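You operate a simulated robot arm through the tools that you are given. There is no shell and no other tool.

The job below is to be done with a simulated two-armed robot. You get a single attempt, and the scene is never put back.

## Task
On the long counter, fold the teal towel in half, so that its two short edges meet.

It is judged by the outcome, as a careful person would: the job done as asked, and still so three seconds after it is handed in. It fails if anything else is knocked over, pushed out of place, dropped, spilled or broken. Flat cloth is picked up by pressing the open fingertips on it (5 to 10 N) and closing them slowly along it; thin cloth reads only 2 to 8 mm in the jaws.

## Robot
Two 6-joint arms with two-finger parallel grippers on one trunk, on a base that drives. Base frame: it is fixed to the floor where the robot stands at the start and does not move with it; the origin is under the middle of the robot, x ahead of it, y to its left, z up; the surface under the hand at the start is at about z = 820. Readings come in mm, degrees, newtons and seconds.
The left shoulder is at the start at [-77, 177, 832], the right one opposite. With the tool pointing down near the work surface each hand reaches from about 100 to 720 mm from the robot's upright axis, wherever it stands, measured 20 degrees to its own side. Places, roughly: long counter [500, -1900, 800]. Payload 1.57 kg a hand.
The TCP of each hand is the grasp point between the finger pads, 30 mm short of the fingertips. In the tool frame z runs along the fingers and y along their closing line. The gripper opens to 80 mm. The fingers are 17 mm wide and 12 mm thick; the gripper's body (40 by 82 mm) begins 80 mm behind the TCP.
Orientation is that of the tool frame in the base frame, as a unit quaternion [w, x, y, z]. With the fingers straight down and closing along the base's y, the tool's x points along the base's -x, its y along +y and its z along -z.

## Interface
- The arms move only by the tool arm_command. It takes "left_increments", "right_increments" or both (then of equal length, played together; a hand with none holds still); each is a list of rows, each a list of 7 numbers: the shift along the tool's x, y, z in mm, then the turn, a rotation vector about the tool's x, y, z in degrees, then the opening, from 0 (shut) to 1 (fully open). In form: [[tx, ty, tz, rx, ry, rz, hand], ...]. A call has 1 to 20 rows; each row is the pose to reach, as a shift and turn from the pose commanded when the call began, along the tool's axes at that moment. Rows are played at 5 a second. More than 50 mm and 8.6 degrees between two rows, or a gripper value outside its range, and nothing of the call is played. Where a pose cannot be reached the arm comes as near as it can. A force on the tool above 40 N (or 10 N above the force at the start of the call, whichever is more), or a blocked arm, ends the call early, and 0.2 s more pass. The fingers move at their own pace (about 72 mm/s each) and stop on an object; they squeeze with about 37 N. The grip force told is the motor's: it shows also when the fingers shut on nothing. Time passes only in rows, and 0.2 s behind the last, so rows that repeat a pose let the fingers close. It gives the time, the measured TCP pose, the force on the tool (base axes), the opening and the grip force at its end, in the units of the frame above (readings bear some noise), with the torque about the TCP (base axes, N m) and any sound that the robot's microphone picked up.
- Cameras (640 x 400 px; columns grow to the right, rows downward): "scene" is now at [27.4, -4.4, 1542.8]; the picture's right is [-0.04, -1.00, 0.00], its down [-0.86, 0.03, -0.51] and it looks along [0.51, -0.02, -0.86] (base axes); focal length 250 px, centre (320, 200). "left" rides on the left gripper at [72, 7, -122] in its tool frame; the picture's right is [-0.09, 1.00, 0.00], its down [-0.84, -0.08, -0.54] and it looks along [-0.54, -0.05, 0.84] (tool axes); focal length 238 px, centre (320, 200). "right" rides on the right gripper at [72, -7, -122] in its tool frame; the picture's right is [0.09, 1.00, 0.00], its down [-0.84, 0.08, -0.54] and it looks along [-0.54, 0.05, 0.84] (tool axes); focal length 238 px, centre (320, 200). There is no depth. A picture from a camera that has moved, and an enlarged one, comes with that camera's place and axes in the base frame and with its lens.
- get_image(camera): a new picture of that camera. The clock stands still meanwhile.
- slide_trunk(by): slides the trunk up (or, below 0, down) by that many mm; the arms and the scene camera ride with it, the base frame stays. It gives what a move gives, with no picture.
- roll_base(legs): drives the robot by 1 to 6 legs, each [ahead, left, turn to the left] in mm, mm and degrees, along the robot's own axes; the way and the turn of a leg run together, so that a leg with both is an arc; at most 1500 mm and 180 degrees a leg. The arms and the cameras ride along, it lands a little off, and it stops where it bumps. It gives what a move gives.
- aim_head(pan, tilt): turns the head with the scene camera to pan (to the left, within 143 degrees either way) and tilt (down, from -29 to 69), counted from straight ahead of the robot. It gives what a move gives.
- zoom(camera, box): a new picture of the part [left, top, right, bottom] of that camera's present view, enlarged. The clock stands still meanwhile.
- finish_job(): hands the job in; it is judged then, once.

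Places have to be worked out from the pictures, the camera data and where the tool is seen. Open the grippers and draw the arms clear of the work before you hand the job in, unless the task says otherwise.

The tools are called after "Call:" by a JSON object that holds its "op" and its "data". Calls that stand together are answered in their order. arm_command: Moves the arms, as the interface text tells. Its arguments: {"type":"object","properties":{"left_increments":{"type":"array"},"right_increments":{"type":"array"}},"required":[]} The other tools are called the same way: slide_trunk (by) slides the trunk up or down; roll_base (legs) drives the base; aim_head (pan, tilt) turns the head that bears the scene camera; get_image (camera) takes a picture; zoom (camera, box) takes an enlarged picture of a part of a camera's view; finish_job () hands the job in.

At the start:

```text
time_s: 0.0
left_eef_pos: [405.4, 78.5, 1051.4]
left_tool_rot: [0.0, -0.001, 1.0, 0.0]
left_contact_force: [0.1, 0.5, -0.7]
left_wrist_torque: [-0.03, -0.01, 0.02]
left_gripper_width: 79.9
left_finger_force: 0.1
right_eef_pos: [379.9, -287.6, 1010.3]
right_tool_rot: [0.0, 0.0, 1.0, 0.0]
right_contact_force: [-0.8, 0.0, 0.7]
right_wrist_torque: [-0.01, -0.03, 0.0]
right_gripper_width: 79.8
right_finger_force: 0.0
trunk travel left (down, up): [-275.0, 53.0]
robot x, y, heading: [-0.2, 0.3, -0.2]
head pan, tilt: [-2.1, 59.2]
```

scene: 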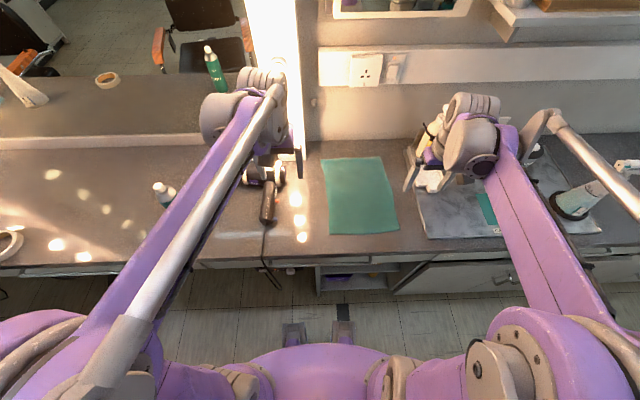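
right: 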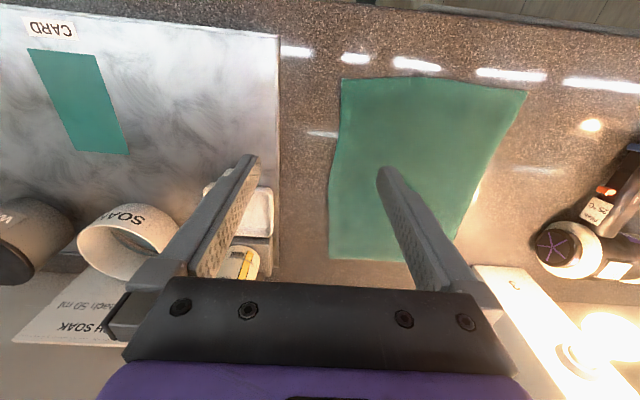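
left: 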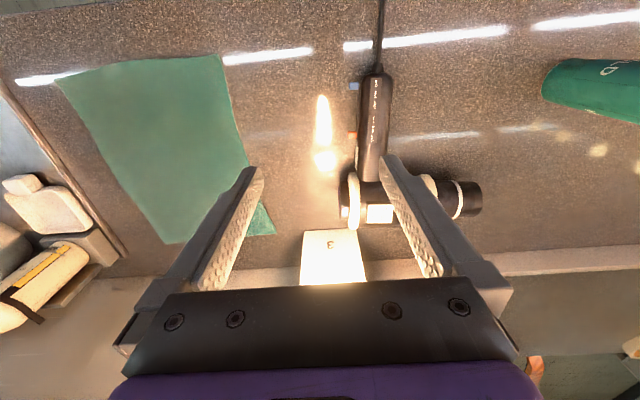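

I see a teal cloth right in front of me, but the long counter is listed about 1.9 m to my right. I'll turn the head that way to see what is there before moving.

Call:
{"op": "aim_head", "data": {"pan": -75, "tilt": 30}}

```text
time_s: 1.4
left_eef_pos: [407.2, 78.3, 1051.7]
left_tool_rot: [0.0, 0.001, 1.0, 0.0]
left_contact_force: [0.1, 0.1, -0.1]
left_wrist_torque: [0.0, -0.02, 0.0]
left_gripper_width: 80.2
left_finger_force: 0.1
right_eef_pos: [380.6, -287.8, 1012.0]
right_tool_rot: [0.001, 0.0, 1.0, 0.0]
right_contact_force: [0.4, 0.0, 0.1]
right_wrist_torque: [0.0, 0.0, 0.01]
right_gripper_width: 80.1
right_finger_force: 0.1
trunk travel left (down, up): [-275.0, 53.0]
robot x, y, heading: [-1.7, 0.6, -0.2]
head pan, tilt: [-75.0, 30.0]
```

Head is turned to the right; I take a picture toward the long counter.

Call:
{"op": "get_image", "data": {"camera": "scene"}}

```text
taken
camera scene: at [-16.7, -89.3, 1583.9], right [-0.97, -0.26, 0.0], down [-0.13, 0.48, -0.87], along [0.22, -0.84, -0.5], focal length 250 px, centre (320, 200)
```

scene: 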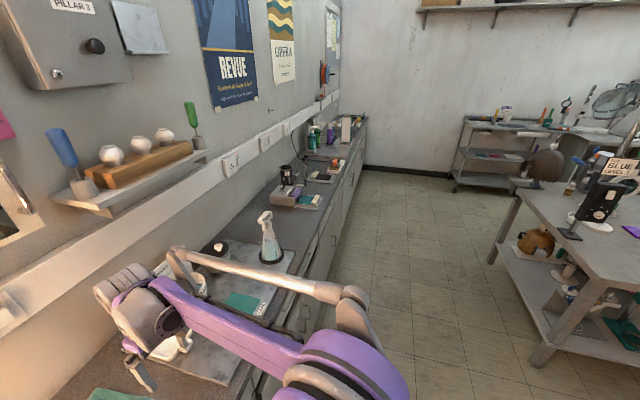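

The long counter seems to run from in front of me off to the right. I'll zoom along it to check for any other teal cloth.

Call:
{"op": "zoom", "data": {"camera": "scene", "box": [180, 80, 400, 340]}}

Call:
{"op": "zoom", "data": {"camera": "scene", "box": [440, 80, 640, 300]}}

```text
1.54 times, centred on (290, 210) of scene
camera zoom: at [-16.7, -89.3, 1583.9], right [-0.97, -0.26, 0.0], down [-0.13, 0.48, -0.87], along [0.22, -0.84, -0.5], focal length 385 px, centre (366, 185)
```

zoom: 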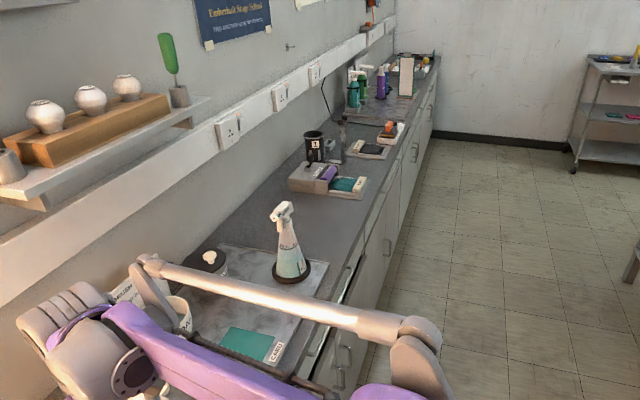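

```text
1.82 times, centred on (540, 190) of scene
camera zoom: at [-16.7, -89.3, 1583.9], right [-0.97, -0.26, 0.0], down [-0.13, 0.48, -0.87], along [0.22, -0.84, -0.5], focal length 455 px, centre (-80, 218)
```

zoom: 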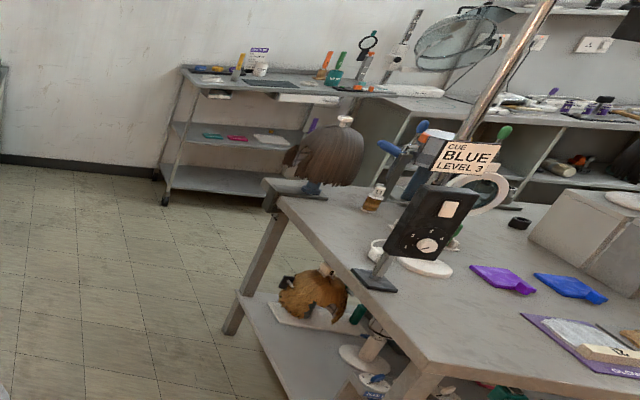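

The counter in front of me is the long one, and the only towel on its right part is the one in front. I check the left side as well, then look at the towel itself.

Call:
{"op": "aim_head", "data": {"pan": 50, "tilt": 35}}

Call:
{"op": "get_image", "data": {"camera": "scene"}}

Call:
{"op": "aim_head", "data": {"pan": 0, "tilt": 55}}

Call:
{"op": "get_image", "data": {"camera": "scene"}}

Call:
{"op": "zoom", "data": {"camera": "scene", "box": [240, 80, 480, 230]}}

```text
time_s: 3.5
left_eef_pos: [405.9, 79.2, 1050.9]
left_tool_rot: [0.0, 0.0, 1.0, 0.0]
left_contact_force: [0.8, 0.1, -0.5]
left_wrist_torque: [-0.01, 0.01, -0.02]
left_gripper_width: 79.9
left_finger_force: 0.0
right_eef_pos: [380.6, -287.8, 1012.4]
right_tool_rot: [0.0, 0.0, 1.0, 0.0]
right_contact_force: [0.9, -0.2, 0.0]
right_wrist_torque: [0.0, 0.0, 0.01]
right_gripper_width: 80.2
right_finger_force: 0.0
trunk travel left (down, up): [-275.0, 53.0]
robot x, y, heading: [1.4, 2.9, 0.1]
head pan, tilt: [50.0, 35.0]
```

```text
taken
camera scene: at [16.5, 65.5, 1576.1], right [0.77, -0.64, 0.0], down [-0.37, -0.44, -0.82], along [0.53, 0.63, -0.57], focal length 250 px, centre (320, 200)
```

scene: 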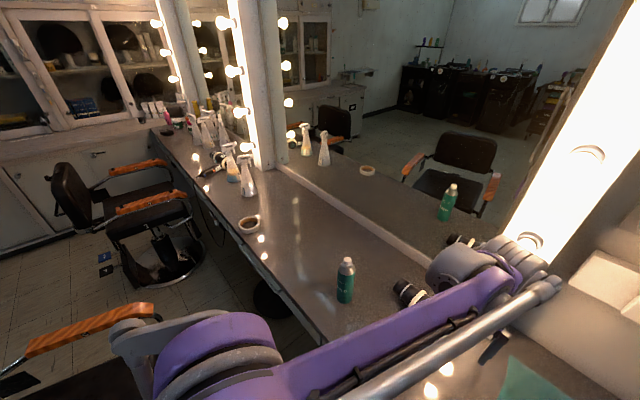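

```text
time_s: 4.7
left_eef_pos: [406.1, 78.9, 1050.7]
left_tool_rot: [0.001, -0.001, 1.0, 0.0]
left_contact_force: [0.1, -0.8, 0.3]
left_wrist_torque: [0.0, -0.01, 0.02]
left_gripper_width: 80.1
left_finger_force: 0.0
right_eef_pos: [380.4, -288.1, 1011.9]
right_tool_rot: [0.0, 0.0, 1.0, -0.001]
right_contact_force: [0.6, -0.5, 0.4]
right_wrist_torque: [-0.02, -0.02, -0.01]
right_gripper_width: 80.0
right_finger_force: 0.1
trunk travel left (down, up): [-275.0, 53.0]
robot x, y, heading: [0.4, 0.1, 0.1]
head pan, tilt: [0.0, 55.0]
```

```text
taken
camera scene: at [31.9, -1.8, 1547.9], right [0.0, -1.0, 0.0], down [-0.82, 0.0, -0.57], along [0.57, 0.0, -0.82], focal length 250 px, centre (320, 200)
```

scene: 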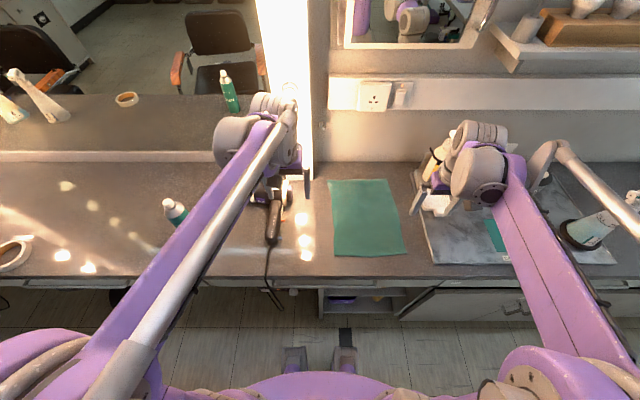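

```text
2.67 times, centred on (360, 155) of scene
camera zoom: at [31.9, -1.8, 1547.9], right [0.0, -1.0, 0.0], down [-0.82, 0.0, -0.57], along [0.57, 0.0, -0.82], focal length 668 px, centre (213, 320)
```

zoom: 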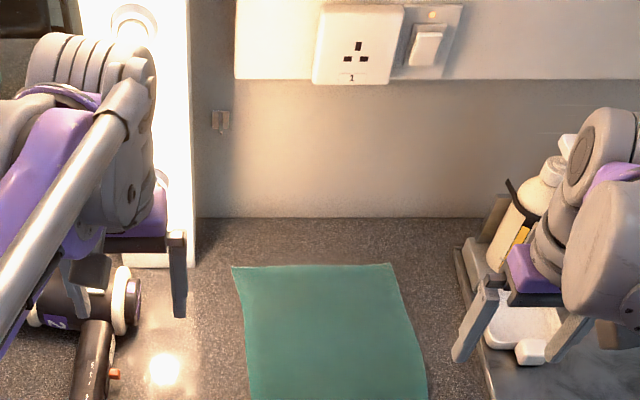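

The towel lies in front of me at about x 331–633, y −40 to −258 on the counter (z≈820), turned about 2°, so its short edges are the near one (x≈333) and the far one (x≈632). I'll turn both grippers −90° so they close along x, and bring them above the near edge's two corners at a safe height.

Call:
{"op": "arm_command", "data": {"left_increments": [[6, -11, 8, 0, 0, -7.5, 0.9], [12, -23, 16, 0, 0, -15, 0.9], [19, -34, 24, 0, 0, -22.5, 0.8], [25, -46, 32, 0, 0, -30, 0.8], [31, -57, 40, 0, 0, -37.5, 0.7], [37, -68, 48, 0, 0, -45, 0.7], [44, -80, 56, 0, 0, -52.5, 0.6], [50, -91, 64, 0, 0, -60, 0.6], [56, -103, 72, 0, 0, -67.5, 0.5], [62, -114, 80, 0, 0, -75, 0.5], [69, -126, 88, 0, 0, -82.5, 0.5], [75, -137, 96, 0, 0, -90, 0.5], [75, -137, 96, 0, 0, -90, 0.5]], "right_increments": [[4, 3, 5, 0, 0, -7.5, 0.9], [7, 7, 10, 0, 0, -15, 0.9], [11, 10, 15, 0, 0, -22.5, 0.8], [15, 13, 20, 0, 0, -30, 0.8], [18, 17, 25, 0, 0, -37.5, 0.7], [22, 20, 30, 0, 0, -45, 0.7], [25, 23, 35, 0, 0, -52.5, 0.6], [29, 27, 40, 0, 0, -60, 0.6], [33, 30, 45, 0, 0, -67.5, 0.5], [36, 33, 50, 0, 0, -75, 0.5], [40, 37, 55, 0, 0, -82.5, 0.5], [44, 40, 58, 0, 0, -90, 0.5], [44, 40, 58, 0, 0, -90, 0.5]]}}

```text
time_s: 7.5
left_eef_pos: [331.8, -59.3, 954.1]
left_tool_rot: [0.0, 0.708, -0.707, 0.0]
left_contact_force: [0.7, -0.5, -0.7]
left_wrist_torque: [0.0, 0.0, -0.01]
left_gripper_width: 40.1
left_finger_force: 0.0
right_eef_pos: [337.9, -247.5, 954.5]
right_tool_rot: [0.0, 0.707, -0.707, 0.001]
right_contact_force: [-0.1, -0.4, 0.0]
right_wrist_torque: [0.0, 0.01, 0.01]
right_gripper_width: 39.8
right_finger_force: 0.0
trunk travel left (down, up): [-275.0, 53.0]
robot x, y, heading: [0.9, -0.6, 0.1]
head pan, tilt: [0.0, 55.0]
```

Both hands reached the poses cleanly. I take pictures from all three cameras to locate the near edge relative to the fingers.

Call:
{"op": "get_image", "data": {"camera": "scene"}}

Call:
{"op": "get_image", "data": {"camera": "left"}}

Call:
{"op": "get_image", "data": {"camera": "right"}}

```text
taken
camera scene: at [32.0, -1.7, 1547.9], right [0.0, -1.0, 0.0], down [-0.82, 0.0, -0.57], along [0.57, 0.0, -0.82], focal length 250 px, centre (320, 200)
```

scene: 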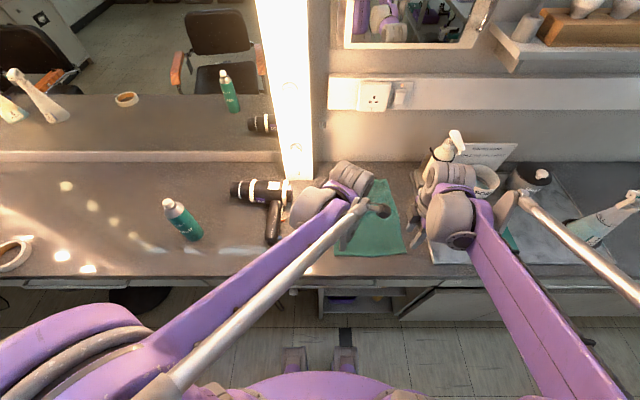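

```text
taken
camera left: at [324.7, -130.7, 1076.0], right [-1.0, 0.09, 0.0], down [0.08, 0.84, 0.54], along [0.05, 0.54, -0.84], focal length 238 px, centre (320, 200)
```

left: 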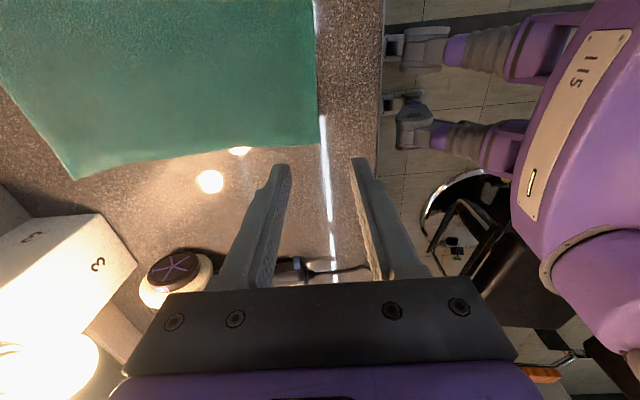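

```text
taken
camera right: at [343.7, -319.7, 1075.1], right [-1.0, -0.09, 0.0], down [-0.08, 0.84, 0.54], along [-0.05, 0.54, -0.84], focal length 238 px, centre (320, 200)
```

right: 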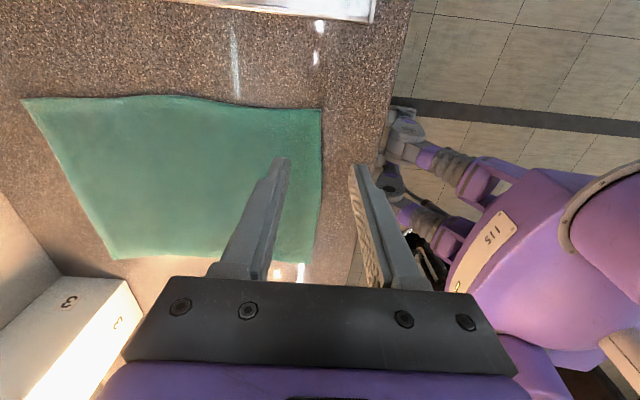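

The edges are clear: near edge at x≈334 at the left hand and ≈336 at the right; corners NL≈(335,−42), NR≈(338,−267), FL≈(633,−22), FR≈(637,−250). I shift the hands so the outer finger sits on the very edge, narrow the jaws to ~24 mm, and descend to just above the cloth.

Call:
{"op": "arm_command", "data": {"left_increments": [[0, -10, 0, 0, 0, 0, 0.3], [0, -20, 0, 0, 0, 0, 0.3], [0, -20, 20, 0, 0, 0, 0.3], [0, -20, 40, 0, 0, 0, 0.3], [0, -20, 60, 0, 0, 0, 0.3], [0, -20, 75, 0, 0, 0, 0.3], [0, -20, 86, 0, 0, 0, 0.3], [0, -20, 86, 0, 0, 0, 0.3]], "right_increments": [[0, -10, 0, 0, 0, 0, 0.3], [0, -16, 0, 0, 0, 0, 0.3], [0, -16, 20, 0, 0, 0, 0.3], [0, -16, 40, 0, 0, 0, 0.3], [0, -16, 60, 0, 0, 0, 0.3], [0, -16, 75, 0, 0, 0, 0.3], [0, -16, 86, 0, 0, 0, 0.3], [0, -16, 86, 0, 0, 0, 0.3]]}}

Call:
{"op": "get_image", "data": {"camera": "left"}}

Call:
{"op": "get_image", "data": {"camera": "right"}}

```text
time_s: 9.3
left_eef_pos: [353.5, -58.7, 868.4]
left_tool_rot: [0.0, 0.707, -0.707, -0.001]
left_contact_force: [0.7, 0.2, 0.1]
left_wrist_torque: [-0.02, -0.02, -0.03]
left_gripper_width: 24.3
left_finger_force: 0.0
right_eef_pos: [353.4, -248.2, 870.2]
right_tool_rot: [0.0, -0.707, 0.707, 0.0]
right_contact_force: [0.0, -0.4, 0.7]
right_wrist_torque: [-0.01, 0.0, -0.04]
right_gripper_width: 24.1
right_finger_force: 0.1
trunk travel left (down, up): [-275.0, 53.0]
robot x, y, heading: [2.1, 0.5, 0.0]
head pan, tilt: [0.0, 55.0]
```

```text
taken
camera left: at [346.2, -130.4, 990.5], right [-1.0, 0.09, 0.0], down [0.08, 0.84, 0.54], along [0.05, 0.54, -0.84], focal length 238 px, centre (320, 200)
```

left: 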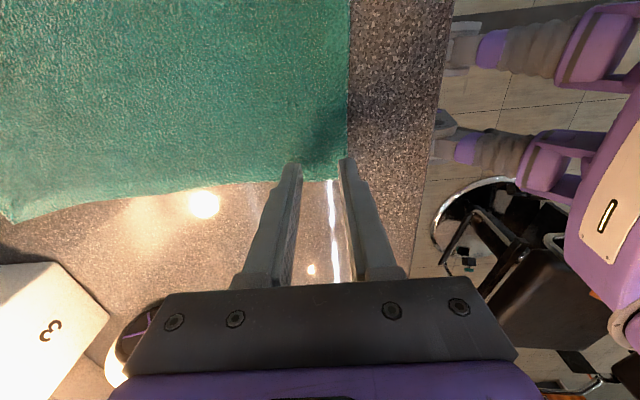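

```text
taken
camera right: at [359.0, -320.9, 990.4], right [-1.0, -0.09, 0.0], down [-0.08, 0.84, 0.54], along [-0.05, 0.54, -0.84], focal length 238 px, centre (320, 200)
```

right: 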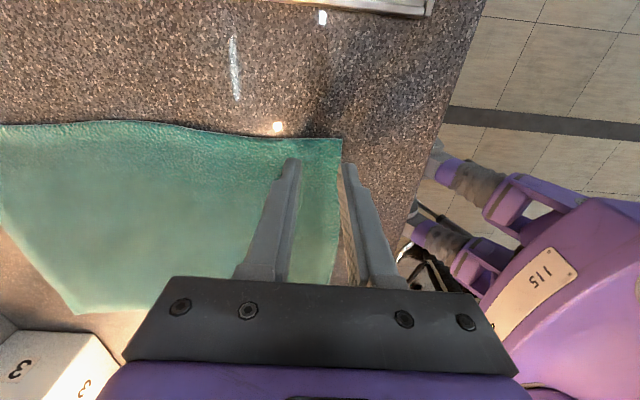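

Fingertips are ~17 mm above the cloth, with the outer fingers half on the edge. I descend most of the remaining distance in small steps and check the force.

Call:
{"op": "arm_command", "data": {"left_increments": [[0, 3, 3, 0, 0, 0, 0.3], [0, 3, 6, 0, 0, 0, 0.3], [0, 3, 9, 0, 0, 0, 0.3], [0, 3, 11, 0, 0, 0, 0.3], [0, 3, 13, 0, 0, 0, 0.3], [0, 3, 13, 0, 0, 0, 0.3]], "right_increments": [[0, 0, 3, 0, 0, 0, 0.3], [0, 0, 6, 0, 0, 0, 0.3], [0, 0, 9, 0, 0, 0, 0.3], [0, 0, 12, 0, 0, 0, 0.3], [0, 0, 14, 0, 0, 0, 0.3], [0, 0, 14, 0, 0, 0, 0.3]]}}

```text
time_s: 10.7
left_eef_pos: [349.3, -58.9, 857.3]
left_tool_rot: [0.0, -0.707, 0.708, -0.001]
left_contact_force: [0.5, -0.1, 0.3]
left_wrist_torque: [0.03, -0.01, -0.01]
left_gripper_width: 24.2
left_finger_force: 0.0
right_eef_pos: [352.2, -248.4, 854.5]
right_tool_rot: [0.0, 0.707, -0.707, 0.0]
right_contact_force: [-0.3, -0.1, 1.4]
right_wrist_torque: [-0.03, 0.0, 0.02]
right_gripper_width: 24.0
right_finger_force: 0.0
trunk travel left (down, up): [-275.0, 53.0]
robot x, y, heading: [-0.5, -0.6, -0.1]
head pan, tilt: [0.0, 55.0]
```

No firm contact yet (right perhaps touching at 1.4 N). I press down a further few millimetres in 1 mm steps.

Call:
{"op": "arm_command", "data": {"left_increments": [[0, 0, 1, 0, 0, 0, 0.3], [0, 0, 2, 0, 0, 0, 0.3], [0, 0, 3, 0, 0, 0, 0.3], [0, 0, 3, 0, 0, 0, 0.3]], "right_increments": [[0, 0, 1, 0, 0, 0, 0.3], [0, 0, 2, 0, 0, 0, 0.3], [0, 0, 2, 0, 0, 0, 0.3], [0, 0, 2, 0, 0, 0, 0.3]]}}

```text
time_s: 11.7
left_eef_pos: [348.5, -57.9, 852.7]
left_tool_rot: [0.001, -0.707, 0.708, -0.001]
left_contact_force: [2.4, 0.6, 13.1]
left_wrist_torque: [0.03, -0.23, 0.01]
left_gripper_width: 24.2
left_finger_force: 0.1
right_eef_pos: [353.6, -247.3, 853.5]
right_tool_rot: [0.0, 0.707, -0.707, 0.0]
right_contact_force: [0.0, -3.1, 10.7]
right_wrist_torque: [-0.14, -0.1, -0.02]
right_gripper_width: 24.0
right_finger_force: 0.0
trunk travel left (down, up): [-275.0, 53.0]
robot x, y, heading: [1.8, 0.1, -0.1]
head pan, tilt: [0.0, 55.0]
```

Contact made: 13 N left, 11 N right, slightly high. I ease off by a fraction of a millimetre and close both grippers slowly along the cloth.

Call:
{"op": "arm_command", "data": {"left_increments": [[0, 0, -0.5, 0, 0, 0, 0.3], [0, 0, -0.5, 0, 0, 0, 0.27], [0, 0, -0.5, 0, 0, 0, 0.24], [0, 0, -0.5, 0, 0, 0, 0.21], [0, 0, -0.5, 0, 0, 0, 0.18], [0, 0, -0.5, 0, 0, 0, 0.15], [0, 0, -0.5, 0, 0, 0, 0.12], [0, 0, -0.5, 0, 0, 0, 0.1], [0, 0, -0.5, 0, 0, 0, 0.08], [0, 0, -0.5, 0, 0, 0, 0.06], [0, 0, -0.5, 0, 0, 0, 0.04], [0, 0, -0.5, 0, 0, 0, 0.02], [0, 0, -0.5, 0, 0, 0, 0], [0, 0, -0.5, 0, 0, 0, 0], [0, 0, -0.5, 0, 0, 0, 0]], "right_increments": [[0, 0, -0.3, 0, 0, 0, 0.3], [0, 0, -0.3, 0, 0, 0, 0.27], [0, 0, -0.3, 0, 0, 0, 0.24], [0, 0, -0.3, 0, 0, 0, 0.21], [0, 0, -0.3, 0, 0, 0, 0.18], [0, 0, -0.3, 0, 0, 0, 0.15], [0, 0, -0.3, 0, 0, 0, 0.12], [0, 0, -0.3, 0, 0, 0, 0.1], [0, 0, -0.3, 0, 0, 0, 0.08], [0, 0, -0.3, 0, 0, 0, 0.06], [0, 0, -0.3, 0, 0, 0, 0.04], [0, 0, -0.3, 0, 0, 0, 0.02], [0, 0, -0.3, 0, 0, 0, 0], [0, 0, -0.3, 0, 0, 0, 0], [0, 0, -0.3, 0, 0, 0, 0]]}}

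Call:
{"op": "get_image", "data": {"camera": "left"}}

Call:
{"op": "get_image", "data": {"camera": "right"}}

```text
time_s: 14.9
left_eef_pos: [347.2, -59.0, 853.1]
left_tool_rot: [0.0, -0.707, 0.707, -0.001]
left_contact_force: [1.3, -0.4, 5.9]
left_wrist_torque: [-0.02, -0.08, 0.02]
left_gripper_width: 4.2
left_finger_force: 24.7
right_eef_pos: [352.0, -247.4, 853.4]
right_tool_rot: [0.001, -0.707, 0.708, 0.0]
right_contact_force: [2.3, 0.6, 12.5]
right_wrist_torque: [-0.03, -0.07, 0.03]
right_gripper_width: 4.1
right_finger_force: 25.1
trunk travel left (down, up): [-275.0, 53.0]
robot x, y, heading: [-1.9, -0.0, 0.1]
head pan, tilt: [0.0, 55.0]
```

```text
taken
camera left: at [341.4, -130.5, 974.8], right [-1.0, 0.09, 0.0], down [0.08, 0.84, 0.54], along [0.05, 0.54, -0.84], focal length 238 px, centre (320, 200)
```

left: 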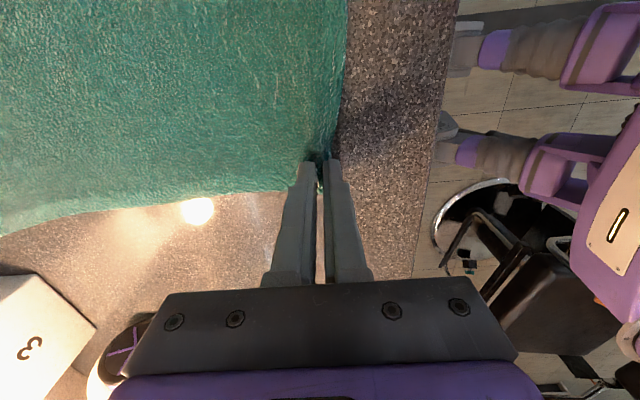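

```text
taken
camera right: at [358.9, -319.9, 974.2], right [-1.0, -0.09, 0.0], down [-0.08, 0.84, 0.54], along [-0.05, 0.54, -0.84], focal length 238 px, centre (320, 200)
```

right: 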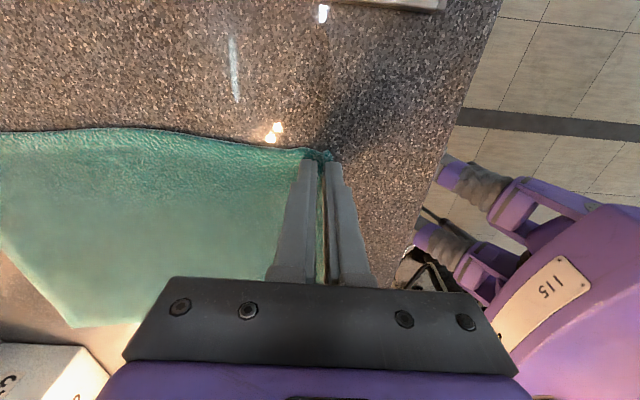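

Both jaws read ~4 mm, which fits cloth, and the pictures show the edge pinched between the fingers. I zoom in to confirm before lifting.

Call:
{"op": "zoom", "data": {"camera": "left", "box": [260, 100, 400, 200]}}

Call:
{"op": "zoom", "data": {"camera": "right", "box": [260, 100, 400, 200]}}

```text
4.00 times, centred on (330, 150) of left
camera zoom: at [341.4, -130.5, 974.8], right [-1.0, 0.09, 0.0], down [0.08, 0.84, 0.54], along [0.05, 0.54, -0.84], focal length 953 px, centre (280, 400)
```

zoom: 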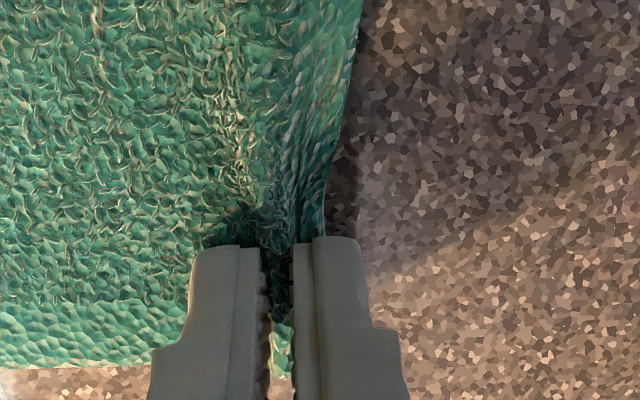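

```text
4.00 times, centred on (330, 150) of right
camera zoom: at [358.9, -319.9, 974.2], right [-1.0, -0.09, 0.0], down [-0.08, 0.84, 0.54], along [-0.05, 0.54, -0.84], focal length 953 px, centre (280, 400)
```

zoom: 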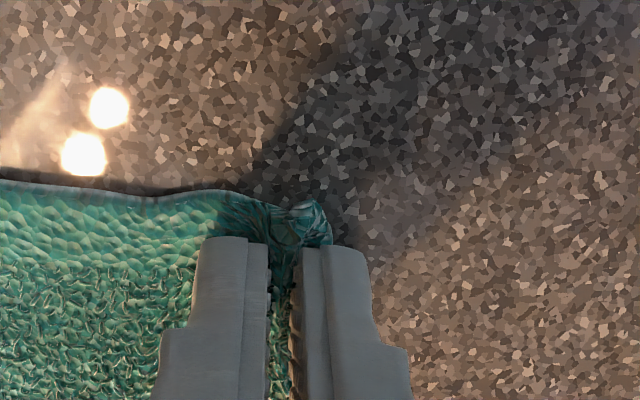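

The edge is firmly pinched at both corners with almost no margin. I lift 15 mm and draw the towel 70 mm toward me, so that the fold ends well clear of the wall.

Call:
{"op": "arm_command", "data": {"left_increments": [[0, 0, -5, 0, 0, 0, 0], [0, 0, -10, 0, 0, 0, 0], [0, 0, -15, 0, 0, 0, 0], [0, 7, -15, 0, 0, 0, 0], [0, 14, -15, 0, 0, 0, 0], [0, 22, -15, 0, 0, 0, 0], [0, 30, -15, 0, 0, 0, 0], [0, 38, -15, 0, 0, 0, 0], [0, 46, -15, 0, 0, 0, 0], [0, 54, -15, 0, 0, 0, 0], [0, 62, -15, 0, 0, 0, 0], [0, 67, -15, 0, 0, 0, 0], [0, 70, -15, 0, 0, 0, 0], [0, 70, -15, 0, 0, 0, 0]], "right_increments": [[0, 0, -5, 0, 0, 0, 0], [0, 0, -10, 0, 0, 0, 0], [0, 0, -15, 0, 0, 0, 0], [0, 7, -15, 0, 0, 0, 0], [0, 14, -15, 0, 0, 0, 0], [0, 22, -15, 0, 0, 0, 0], [0, 30, -15, 0, 0, 0, 0], [0, 38, -15, 0, 0, 0, 0], [0, 46, -15, 0, 0, 0, 0], [0, 54, -15, 0, 0, 0, 0], [0, 62, -15, 0, 0, 0, 0], [0, 67, -15, 0, 0, 0, 0], [0, 70, -15, 0, 0, 0, 0], [0, 70, -15, 0, 0, 0, 0]]}}

Call:
{"op": "get_image", "data": {"camera": "scene"}}

Call:
{"op": "get_image", "data": {"camera": "right"}}

Call:
{"op": "get_image", "data": {"camera": "left"}}

```text
time_s: 17.9
left_eef_pos: [277.7, -59.2, 868.3]
left_tool_rot: [0.0, 0.707, -0.707, 0.0]
left_contact_force: [-0.3, -0.4, -1.1]
left_wrist_torque: [0.0, -0.03, 0.05]
left_gripper_width: 4.2
left_finger_force: 24.8
right_eef_pos: [282.8, -247.8, 868.0]
right_tool_rot: [0.001, 0.707, -0.707, 0.0]
right_contact_force: [-0.2, -0.1, -0.7]
right_wrist_torque: [0.03, 0.0, -0.02]
right_gripper_width: 3.7
right_finger_force: 24.9
trunk travel left (down, up): [-275.0, 53.0]
robot x, y, heading: [0.4, -1.2, -0.2]
head pan, tilt: [0.0, 55.0]
```

```text
taken
camera scene: at [32.0, -1.9, 1547.9], right [0.0, -1.0, 0.0], down [-0.82, 0.0, -0.57], along [0.57, 0.0, -0.82], focal length 250 px, centre (320, 200)
```

scene: 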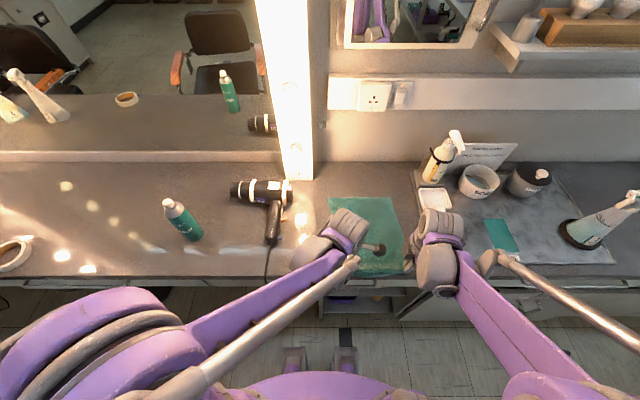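

```text
taken
camera right: at [289.2, -320.3, 988.8], right [-1.0, -0.09, 0.0], down [-0.08, 0.84, 0.54], along [-0.05, 0.54, -0.84], focal length 238 px, centre (320, 200)
```

right: 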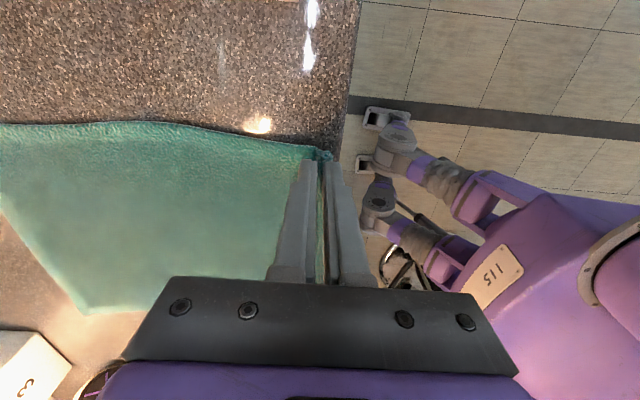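

```text
taken
camera left: at [272.3, -130.4, 990.3], right [-1.0, 0.09, 0.0], down [0.08, 0.84, 0.54], along [0.05, 0.54, -0.84], focal length 238 px, centre (320, 200)
```

left: 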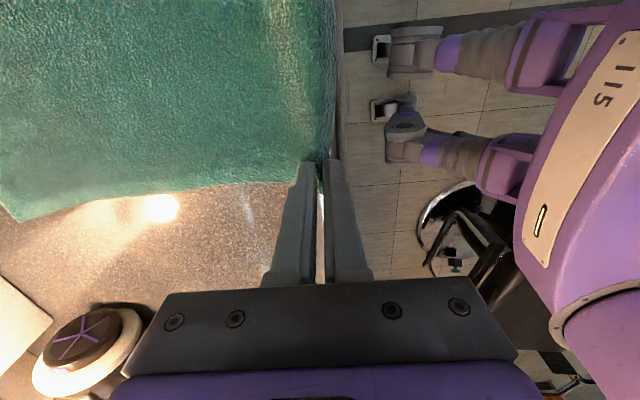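

The towel slid along intact. I zoom in to measure where the far edge and its corners lie now.

Call:
{"op": "zoom", "data": {"camera": "scene", "box": [290, 160, 450, 290]}}

```text
3.08 times, centred on (370, 225) of scene
camera zoom: at [32.0, -1.9, 1547.9], right [0.0, -1.0, 0.0], down [-0.82, 0.0, -0.57], along [0.57, 0.0, -0.82], focal length 771 px, centre (166, 123)
```

zoom: 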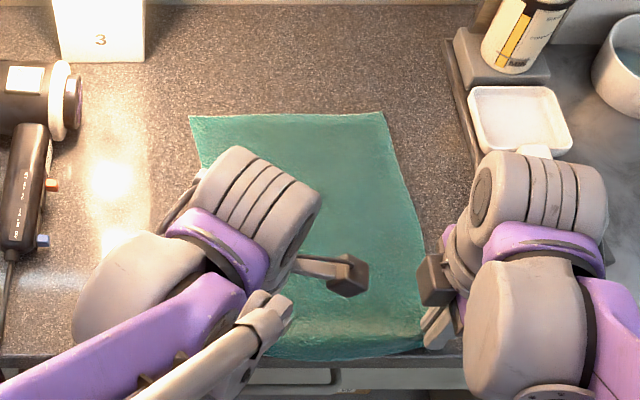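

Far corners are now about FL (549,−25) and FR (555,−251), so about 272 mm of cloth lies between the grip and far edge, with ~27 mm gathered in the jaws. I raise both hands along an arc over the coming fold line (x≈400), shifting slightly left to follow the towel's own angle.

Call:
{"op": "arm_command", "data": {"left_increments": [[-0.1, -1, -14, 0, 0, 0, 0], [-0.3, -4, -27, 0, 0, 0, 0], [-0.6, -9, -41, 0, 0, 0, 0], [-1.1, -16, -53, 0, 0, 0, 0], [-1.8, -25, -64, 0, 0, 0, 0], [-2.5, -36, -75, 0, 0, 0, 0], [-3.3, -48, -84, 0, 0, 0, 0], [-4.3, -61, -92, 0, 0, 0, 0], [-5.2, -75, -98, 0, 0, 0, 0], [-6.3, -90, -102, 0, 0, 0, 0], [-7.4, -106, -105, 0, 0, 0, 0], [-8.5, -122, -106, 0, 0, 0, 0], [-8.5, -122, -106, 0, 0, 0, 0]], "right_increments": [[-0.1, -1, -14, 0, 0, 0, 0], [-0.3, -4, -27, 0, 0, 0, 0], [-0.6, -9, -41, 0, 0, 0, 0], [-1.1, -16, -53, 0, 0, 0, 0], [-1.8, -25, -64, 0, 0, 0, 0], [-2.5, -36, -75, 0, 0, 0, 0], [-3.3, -48, -84, 0, 0, 0, 0], [-4.3, -61, -92, 0, 0, 0, 0], [-5.2, -75, -98, 0, 0, 0, 0], [-6.3, -90, -102, 0, 0, 0, 0], [-7.4, -106, -105, 0, 0, 0, 0], [-8.5, -122, -106, 0, 0, 0, 0], [-8.5, -122, -106, 0, 0, 0, 0]]}}

Call:
{"op": "get_image", "data": {"camera": "scene"}}

Call:
{"op": "get_image", "data": {"camera": "right"}}

Call:
{"op": "get_image", "data": {"camera": "left"}}

```text
time_s: 20.7
left_eef_pos: [400.3, -50.5, 976.2]
left_tool_rot: [0.0, 0.707, -0.707, -0.001]
left_contact_force: [0.1, -0.6, -0.8]
left_wrist_torque: [0.03, -0.03, -0.03]
left_gripper_width: 3.8
left_finger_force: 24.6
right_eef_pos: [404.1, -239.5, 973.9]
right_tool_rot: [0.001, -0.707, 0.707, 0.0]
right_contact_force: [-0.4, 0.0, -0.3]
right_wrist_torque: [0.01, 0.01, 0.0]
right_gripper_width: 3.9
right_finger_force: 24.9
trunk travel left (down, up): [-275.0, 53.0]
robot x, y, heading: [1.1, -2.0, 0.2]
head pan, tilt: [0.0, 55.0]
```

```text
taken
camera scene: at [31.2, -1.8, 1547.9], right [0.0, -1.0, 0.0], down [-0.82, 0.0, -0.57], along [0.57, 0.0, -0.82], focal length 250 px, centre (320, 200)
```

scene: 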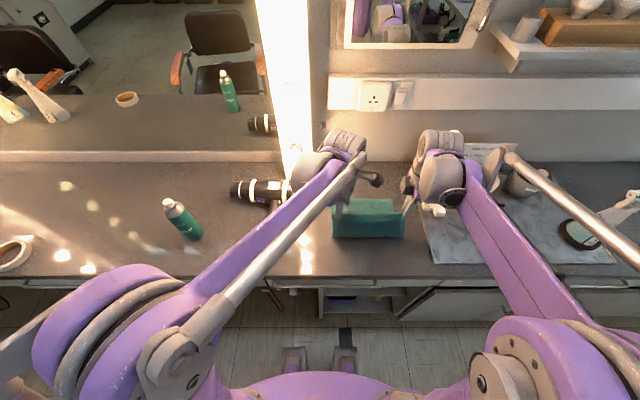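

```text
taken
camera right: at [410.1, -311.5, 1095.6], right [-1.0, -0.09, 0.0], down [-0.08, 0.84, 0.54], along [-0.05, 0.54, -0.84], focal length 238 px, centre (320, 200)
```

right: 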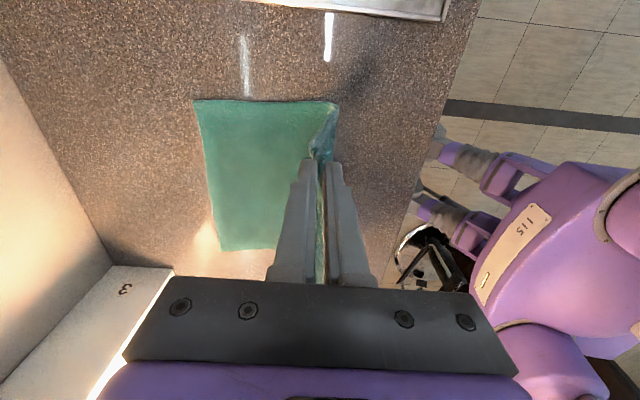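

```text
taken
camera left: at [393.8, -121.4, 1096.9], right [-1.0, 0.09, 0.0], down [0.08, 0.84, 0.54], along [0.05, 0.54, -0.84], focal length 238 px, centre (320, 200)
```

left: 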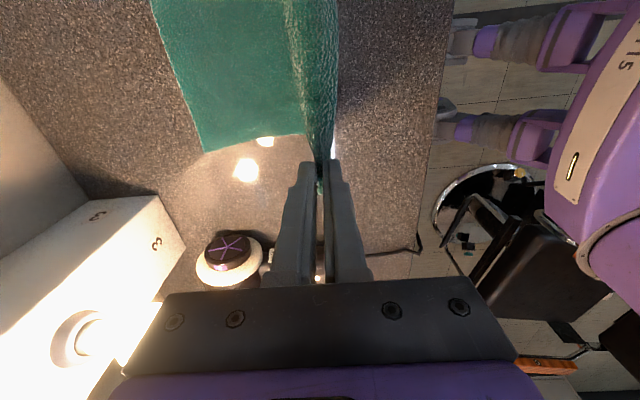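

The towel hangs cleanly with its far half flat on the counter; the far edge measures x≈543 now. I carry the edge over and down to about x≈522/526, still held just above the bottom layer.

Call:
{"op": "arm_command", "data": {"left_increments": [[-1.1, -16, 1, 0, 0, 0, 0], [-2.2, -32, 4, 0, 0, 0, 0], [-3.3, -47, 9, 0, 0, 0, 0], [-4.3, -61, 16, 0, 0, 0, 0], [-5.2, -74, 24, 0, 0, 0, 0], [-6.0, -86, 35, 0, 0, 0, 0], [-6.7, -97, 46, 0, 0, 0, 0], [-7.4, -106, 59, 0, 0, 0, 0], [-7.9, -113, 73, 0, 0, 0, 0], [-8.2, -118, 87, 0, 0, 0, 0], [-8.4, -121, 100, 0, 0, 0, 0], [-8.5, -122, 112, 0, 0, 0, 0], [-8.5, -122, 112, 0, 0, 0, 0]], "right_increments": [[-1.1, -16, 1, 0, 0, 0, 0], [-2.2, -32, 4, 0, 0, 0, 0], [-3.3, -47, 9, 0, 0, 0, 0], [-4.3, -61, 16, 0, 0, 0, 0], [-5.2, -74, 24, 0, 0, 0, 0], [-6.0, -86, 35, 0, 0, 0, 0], [-6.7, -97, 46, 0, 0, 0, 0], [-7.4, -106, 59, 0, 0, 0, 0], [-7.9, -113, 73, 0, 0, 0, 0], [-8.2, -118, 87, 0, 0, 0, 0], [-8.4, -121, 100, 0, 0, 0, 0], [-8.5, -122, 112, 0, 0, 0, 0], [-8.5, -122, 112, 0, 0, 0, 0]]}}

Call:
{"op": "get_image", "data": {"camera": "scene"}}

Call:
{"op": "get_image", "data": {"camera": "right"}}

Call:
{"op": "get_image", "data": {"camera": "left"}}

```text
time_s: 23.5
left_eef_pos: [523.3, -41.4, 863.9]
left_tool_rot: [0.0, -0.707, 0.707, 0.0]
left_contact_force: [0.4, -0.1, 0.8]
left_wrist_torque: [-0.04, 0.0, 0.02]
left_gripper_width: 4.1
left_finger_force: 24.3
right_eef_pos: [525.6, -230.3, 862.5]
right_tool_rot: [0.0, -0.707, 0.707, 0.0]
right_contact_force: [-0.7, 0.6, 2.6]
right_wrist_torque: [0.0, 0.06, -0.03]
right_gripper_width: 4.2
right_finger_force: 25.0
trunk travel left (down, up): [-275.0, 53.0]
robot x, y, heading: [-1.1, 3.5, -0.2]
head pan, tilt: [0.0, 55.0]
```

```text
taken
camera scene: at [31.4, -1.7, 1547.9], right [0.0, -1.0, 0.0], down [-0.82, 0.0, -0.57], along [0.57, 0.0, -0.82], focal length 250 px, centre (320, 200)
```

scene: 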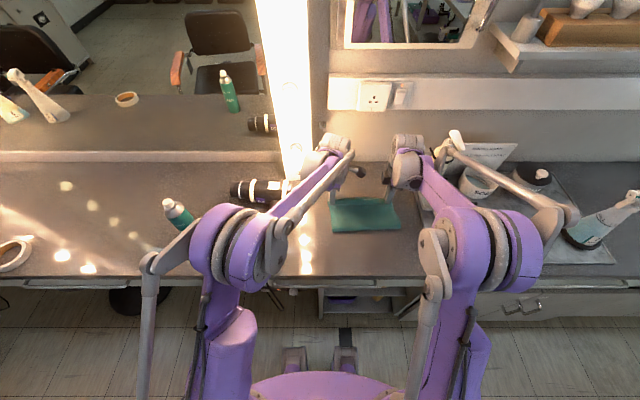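

```text
taken
camera right: at [532.6, -303.0, 983.6], right [-1.0, -0.09, 0.0], down [-0.08, 0.84, 0.54], along [-0.05, 0.54, -0.84], focal length 238 px, centre (320, 200)
```

right: 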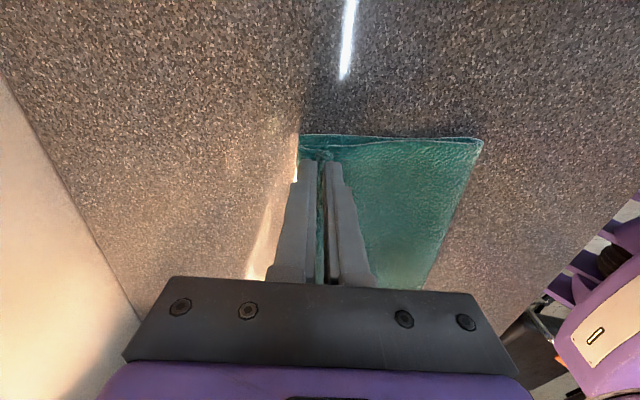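

```text
taken
camera left: at [516.2, -112.8, 984.6], right [-1.0, 0.09, 0.0], down [0.08, 0.84, 0.54], along [0.05, 0.54, -0.84], focal length 238 px, centre (320, 200)
```

left: 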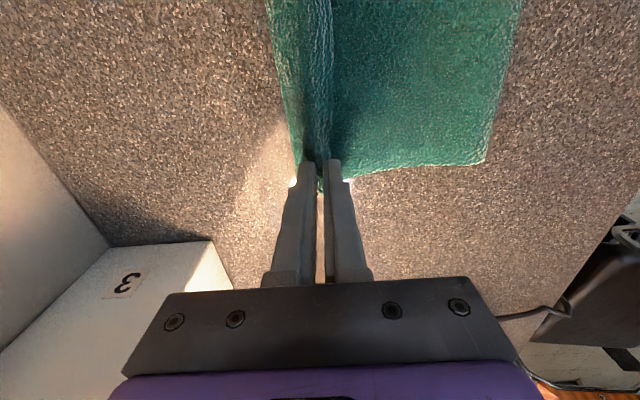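

The edge is now over the far edge with the fold lying toward me. I zoom in on both grips to check the alignment before lowering and releasing.

Call:
{"op": "zoom", "data": {"camera": "right", "box": [260, 100, 500, 250]}}

Call:
{"op": "zoom", "data": {"camera": "left", "box": [240, 60, 480, 210]}}

Call:
{"op": "zoom", "data": {"camera": "scene", "box": [300, 150, 440, 250]}}

```text
2.67 times, centred on (380, 175) of right
camera zoom: at [532.6, -303.0, 983.6], right [-1.0, -0.09, 0.0], down [-0.08, 0.84, 0.54], along [-0.05, 0.54, -0.84], focal length 636 px, centre (160, 267)
```

zoom: 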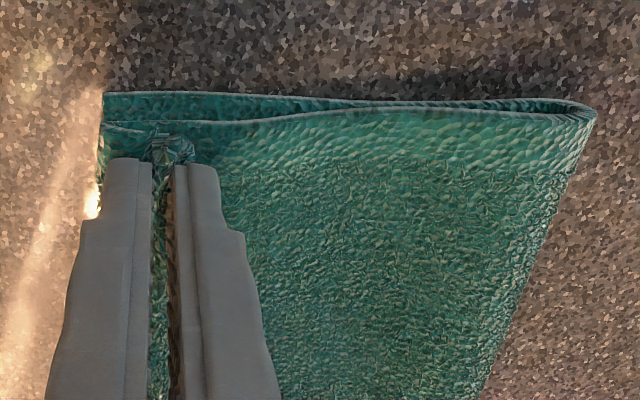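

```text
2.67 times, centred on (360, 135) of left
camera zoom: at [516.2, -112.8, 984.6], right [-1.0, 0.09, 0.0], down [0.08, 0.84, 0.54], along [0.05, 0.54, -0.84], focal length 636 px, centre (213, 373)
```

zoom: 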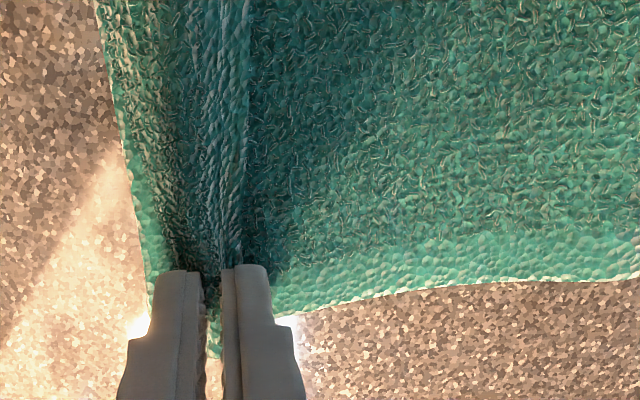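

```text
4.00 times, centred on (370, 200) of scene
camera zoom: at [31.4, -1.7, 1547.9], right [0.0, -1.0, 0.0], down [-0.82, 0.0, -0.57], along [0.57, 0.0, -0.82], focal length 1002 px, centre (120, 200)
```

zoom: 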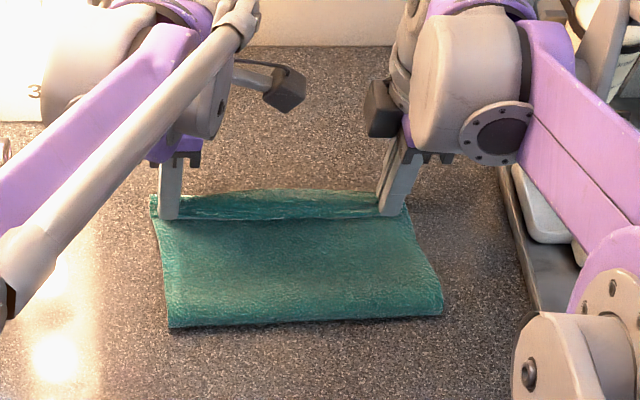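

The alignment looks very good: side edges match within ~5 mm. I lower the grips a few mm onto the lower layer, then open the jaws just a little and look at how the gathered hem settles.

Call:
{"op": "arm_command", "data": {"left_increments": [[0, 0, 2, 0, 0, 0, 0], [0, 0, 4, 0, 0, 0, 0], [0, 0, 4, 0, 0, 0, 0], [0, 0, 4, 0, 0, 0, 0.08], [0, 0, 4, 0, 0, 0, 0.12], [0, 0, 4, 0, 0, 0, 0.16], [0, 0, 4, 0, 0, 0, 0.2], [0, 0, 4, 0, 0, 0, 0.2], [0, 0, 4, 0, 0, 0, 0.2]], "right_increments": [[0, 0, 2, 0, 0, 0, 0], [0, 0, 3, 0, 0, 0, 0], [0, 0, 3, 0, 0, 0, 0], [0, 0, 3, 0, 0, 0, 0.08], [0, 0, 3, 0, 0, 0, 0.12], [0, 0, 3, 0, 0, 0, 0.16], [0, 0, 3, 0, 0, 0, 0.2], [0, 0, 3, 0, 0, 0, 0.2], [0, 0, 3, 0, 0, 0, 0.2]]}}

Call:
{"op": "zoom", "data": {"camera": "right", "box": [260, 100, 500, 250]}}

Call:
{"op": "zoom", "data": {"camera": "left", "box": [240, 60, 480, 210]}}

Call:
{"op": "zoom", "data": {"camera": "scene", "box": [300, 150, 440, 250]}}

```text
time_s: 25.5
left_eef_pos: [521.0, -41.2, 858.8]
left_tool_rot: [-0.001, -0.707, 0.707, 0.0]
left_contact_force: [0.9, -1.0, 2.5]
left_wrist_torque: [-0.01, 0.01, -0.03]
left_gripper_width: 15.0
left_finger_force: 0.0
right_eef_pos: [525.6, -231.0, 858.9]
right_tool_rot: [-0.001, -0.707, 0.707, -0.001]
right_contact_force: [-2.9, 1.2, 7.8]
right_wrist_torque: [0.03, 0.03, -0.02]
right_gripper_width: 10.9
right_finger_force: 0.0
trunk travel left (down, up): [-275.0, 53.0]
robot x, y, heading: [1.5, 2.7, -0.1]
head pan, tilt: [0.0, 55.0]
```

```text
2.67 times, centred on (380, 175) of right
camera zoom: at [531.8, -303.0, 979.8], right [-1.0, -0.09, 0.0], down [-0.08, 0.84, 0.54], along [-0.05, 0.54, -0.84], focal length 636 px, centre (160, 267)
```

zoom: 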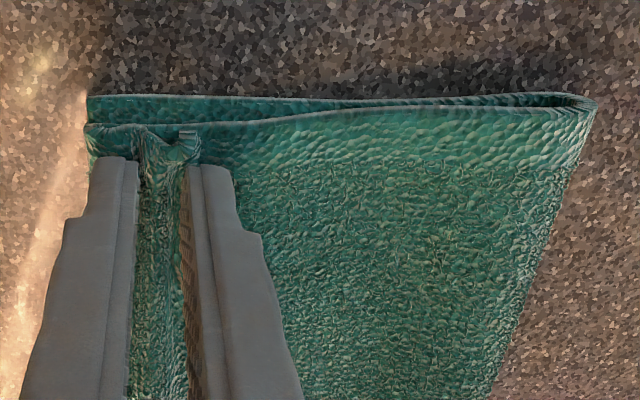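

```text
2.67 times, centred on (360, 135) of left
camera zoom: at [514.6, -113.5, 981.0], right [-1.0, 0.09, 0.0], down [0.08, 0.84, 0.54], along [0.05, 0.54, -0.84], focal length 636 px, centre (213, 373)
```

zoom: 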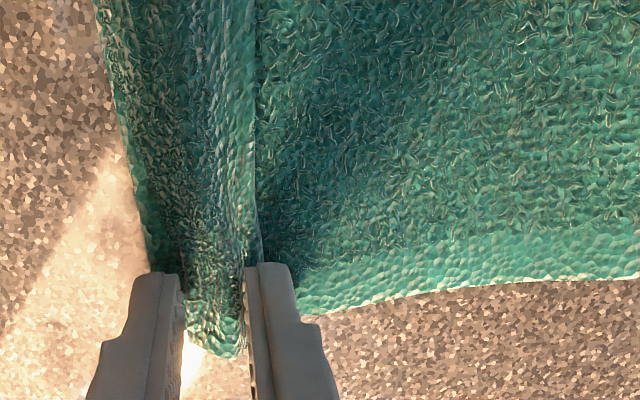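

```text
4.00 times, centred on (370, 200) of scene
camera zoom: at [30.9, -1.6, 1547.9], right [0.0, -1.0, 0.0], down [-0.82, 0.0, -0.57], along [0.57, 0.0, -0.82], focal length 1002 px, centre (120, 200)
```

zoom: 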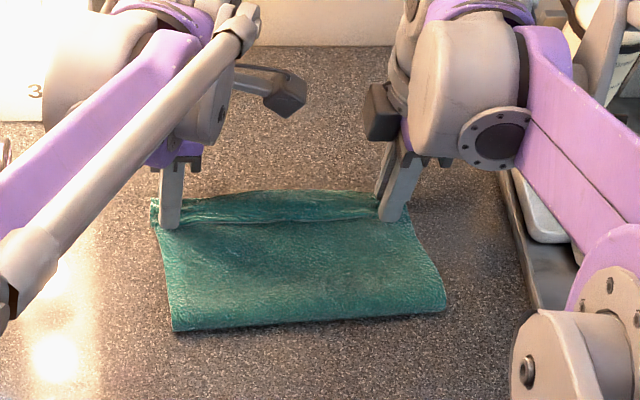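

The gathered strip has settled as a ~26 mm hem turned back on top, with its crease at the far edge, so the true short edge isn't at the far edge yet. I re-close on it, lift slightly and re-lay it ~24 mm nearer to me, so that turning the hem outward afterward will bring the edges together.

Call:
{"op": "arm_command", "data": {"left_increments": [[0, 0, 0, 0, 0, 0, 0.1], [0, 0, 0, 0, 0, 0, 0.05], [0, 0, 0, 0, 0, 0, 0], [0, 0, 0, 0, 0, 0, 0], [0, 6, -12, 0, 0, 0, 0], [0, 16, -26, 0, 0, 0, 0], [0, 28, -38, 0, 0, 0, 0], [0, 40, -46, 0, 0, 0, 0], [1, 50, -50, 0, 0, 0, 0], [1, 52, -50, 0, 0, 0, 0], [1, 48, -45, 0, 0, 0, 0], [2, 42, -37, 0, 0, 0, 0], [2, 36, -28, 0, 0, 0, 0], [2, 30, -18, 0, 0, 0, 0], [2, 26, -9, 0, 0, 0, 0], [2, 24, -3, 0, 0, 0, 0], [2, 24, -2, 0, 0, 0, 0], [2, 24, -2, 0, 0, 0, 0]], "right_increments": [[0, 0, 0, 0, 0, 0, 0.1], [0, 0, 0, 0, 0, 0, 0.05], [0, 0, 0, 0, 0, 0, 0], [0, 0, 0, 0, 0, 0, 0], [0, 6, -12, 0, 0, 0, 0], [0, 16, -26, 0, 0, 0, 0], [0, 28, -38, 0, 0, 0, 0], [0, 40, -46, 0, 0, 0, 0], [1, 50, -50, 0, 0, 0, 0], [1, 52, -50, 0, 0, 0, 0], [1, 48, -45, 0, 0, 0, 0], [2, 42, -37, 0, 0, 0, 0], [2, 36, -28, 0, 0, 0, 0], [2, 30, -18, 0, 0, 0, 0], [2, 26, -9, 0, 0, 0, 0], [2, 24, -3, 0, 0, 0, 0], [2, 24, -2, 0, 0, 0, 0], [2, 24, -2, 0, 0, 0, 0]]}}

Call:
{"op": "zoom", "data": {"camera": "right", "box": [220, 80, 500, 255]}}

Call:
{"op": "zoom", "data": {"camera": "left", "box": [220, 60, 500, 235]}}

Call:
{"op": "zoom", "data": {"camera": "scene", "box": [300, 150, 440, 250]}}

```text
time_s: 29.3
left_eef_pos: [497.4, -45.3, 861.1]
left_tool_rot: [0.0, 0.707, -0.707, 0.0]
left_contact_force: [-0.3, -1.6, 4.3]
left_wrist_torque: [-0.02, 0.01, -0.03]
left_gripper_width: 4.1
left_finger_force: 25.0
right_eef_pos: [500.9, -232.4, 860.5]
right_tool_rot: [-0.001, 0.707, -0.707, 0.001]
right_contact_force: [-1.1, 0.9, 4.9]
right_wrist_torque: [0.0, 0.02, -0.02]
right_gripper_width: 4.2
right_finger_force: 24.5
trunk travel left (down, up): [-275.0, 53.0]
robot x, y, heading: [0.4, -1.7, -0.1]
head pan, tilt: [0.0, 55.0]
```

```text
2.29 times, centred on (360, 168) of right
camera zoom: at [508.1, -305.2, 982.0], right [-1.0, -0.09, 0.0], down [-0.08, 0.84, 0.54], along [-0.05, 0.54, -0.84], focal length 545 px, centre (229, 274)
```

zoom: 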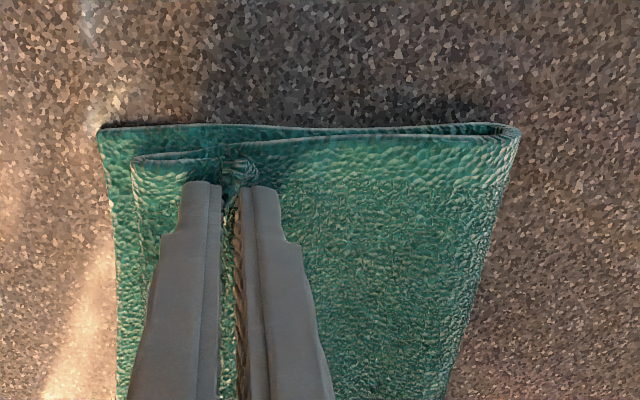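

```text
2.29 times, centred on (360, 148) of left
camera zoom: at [490.8, -116.9, 983.2], right [-1.0, 0.09, 0.0], down [0.08, 0.84, 0.54], along [0.05, 0.54, -0.84], focal length 545 px, centre (229, 320)
```

zoom: 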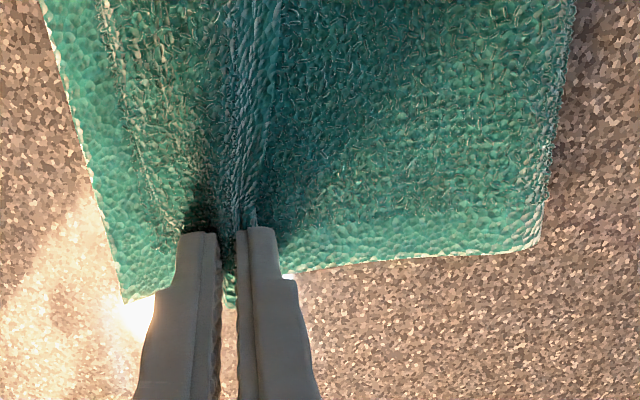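

```text
4.00 times, centred on (370, 200) of scene
camera zoom: at [31.0, -1.6, 1547.9], right [0.0, -1.0, 0.0], down [-0.82, 0.0, -0.57], along [0.57, 0.0, -0.82], focal length 1002 px, centre (120, 200)
```

zoom: 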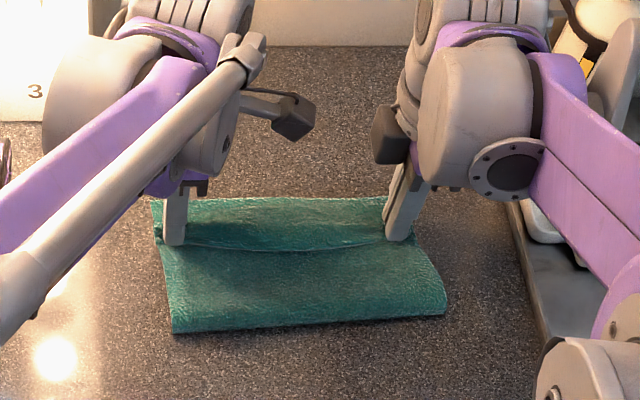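

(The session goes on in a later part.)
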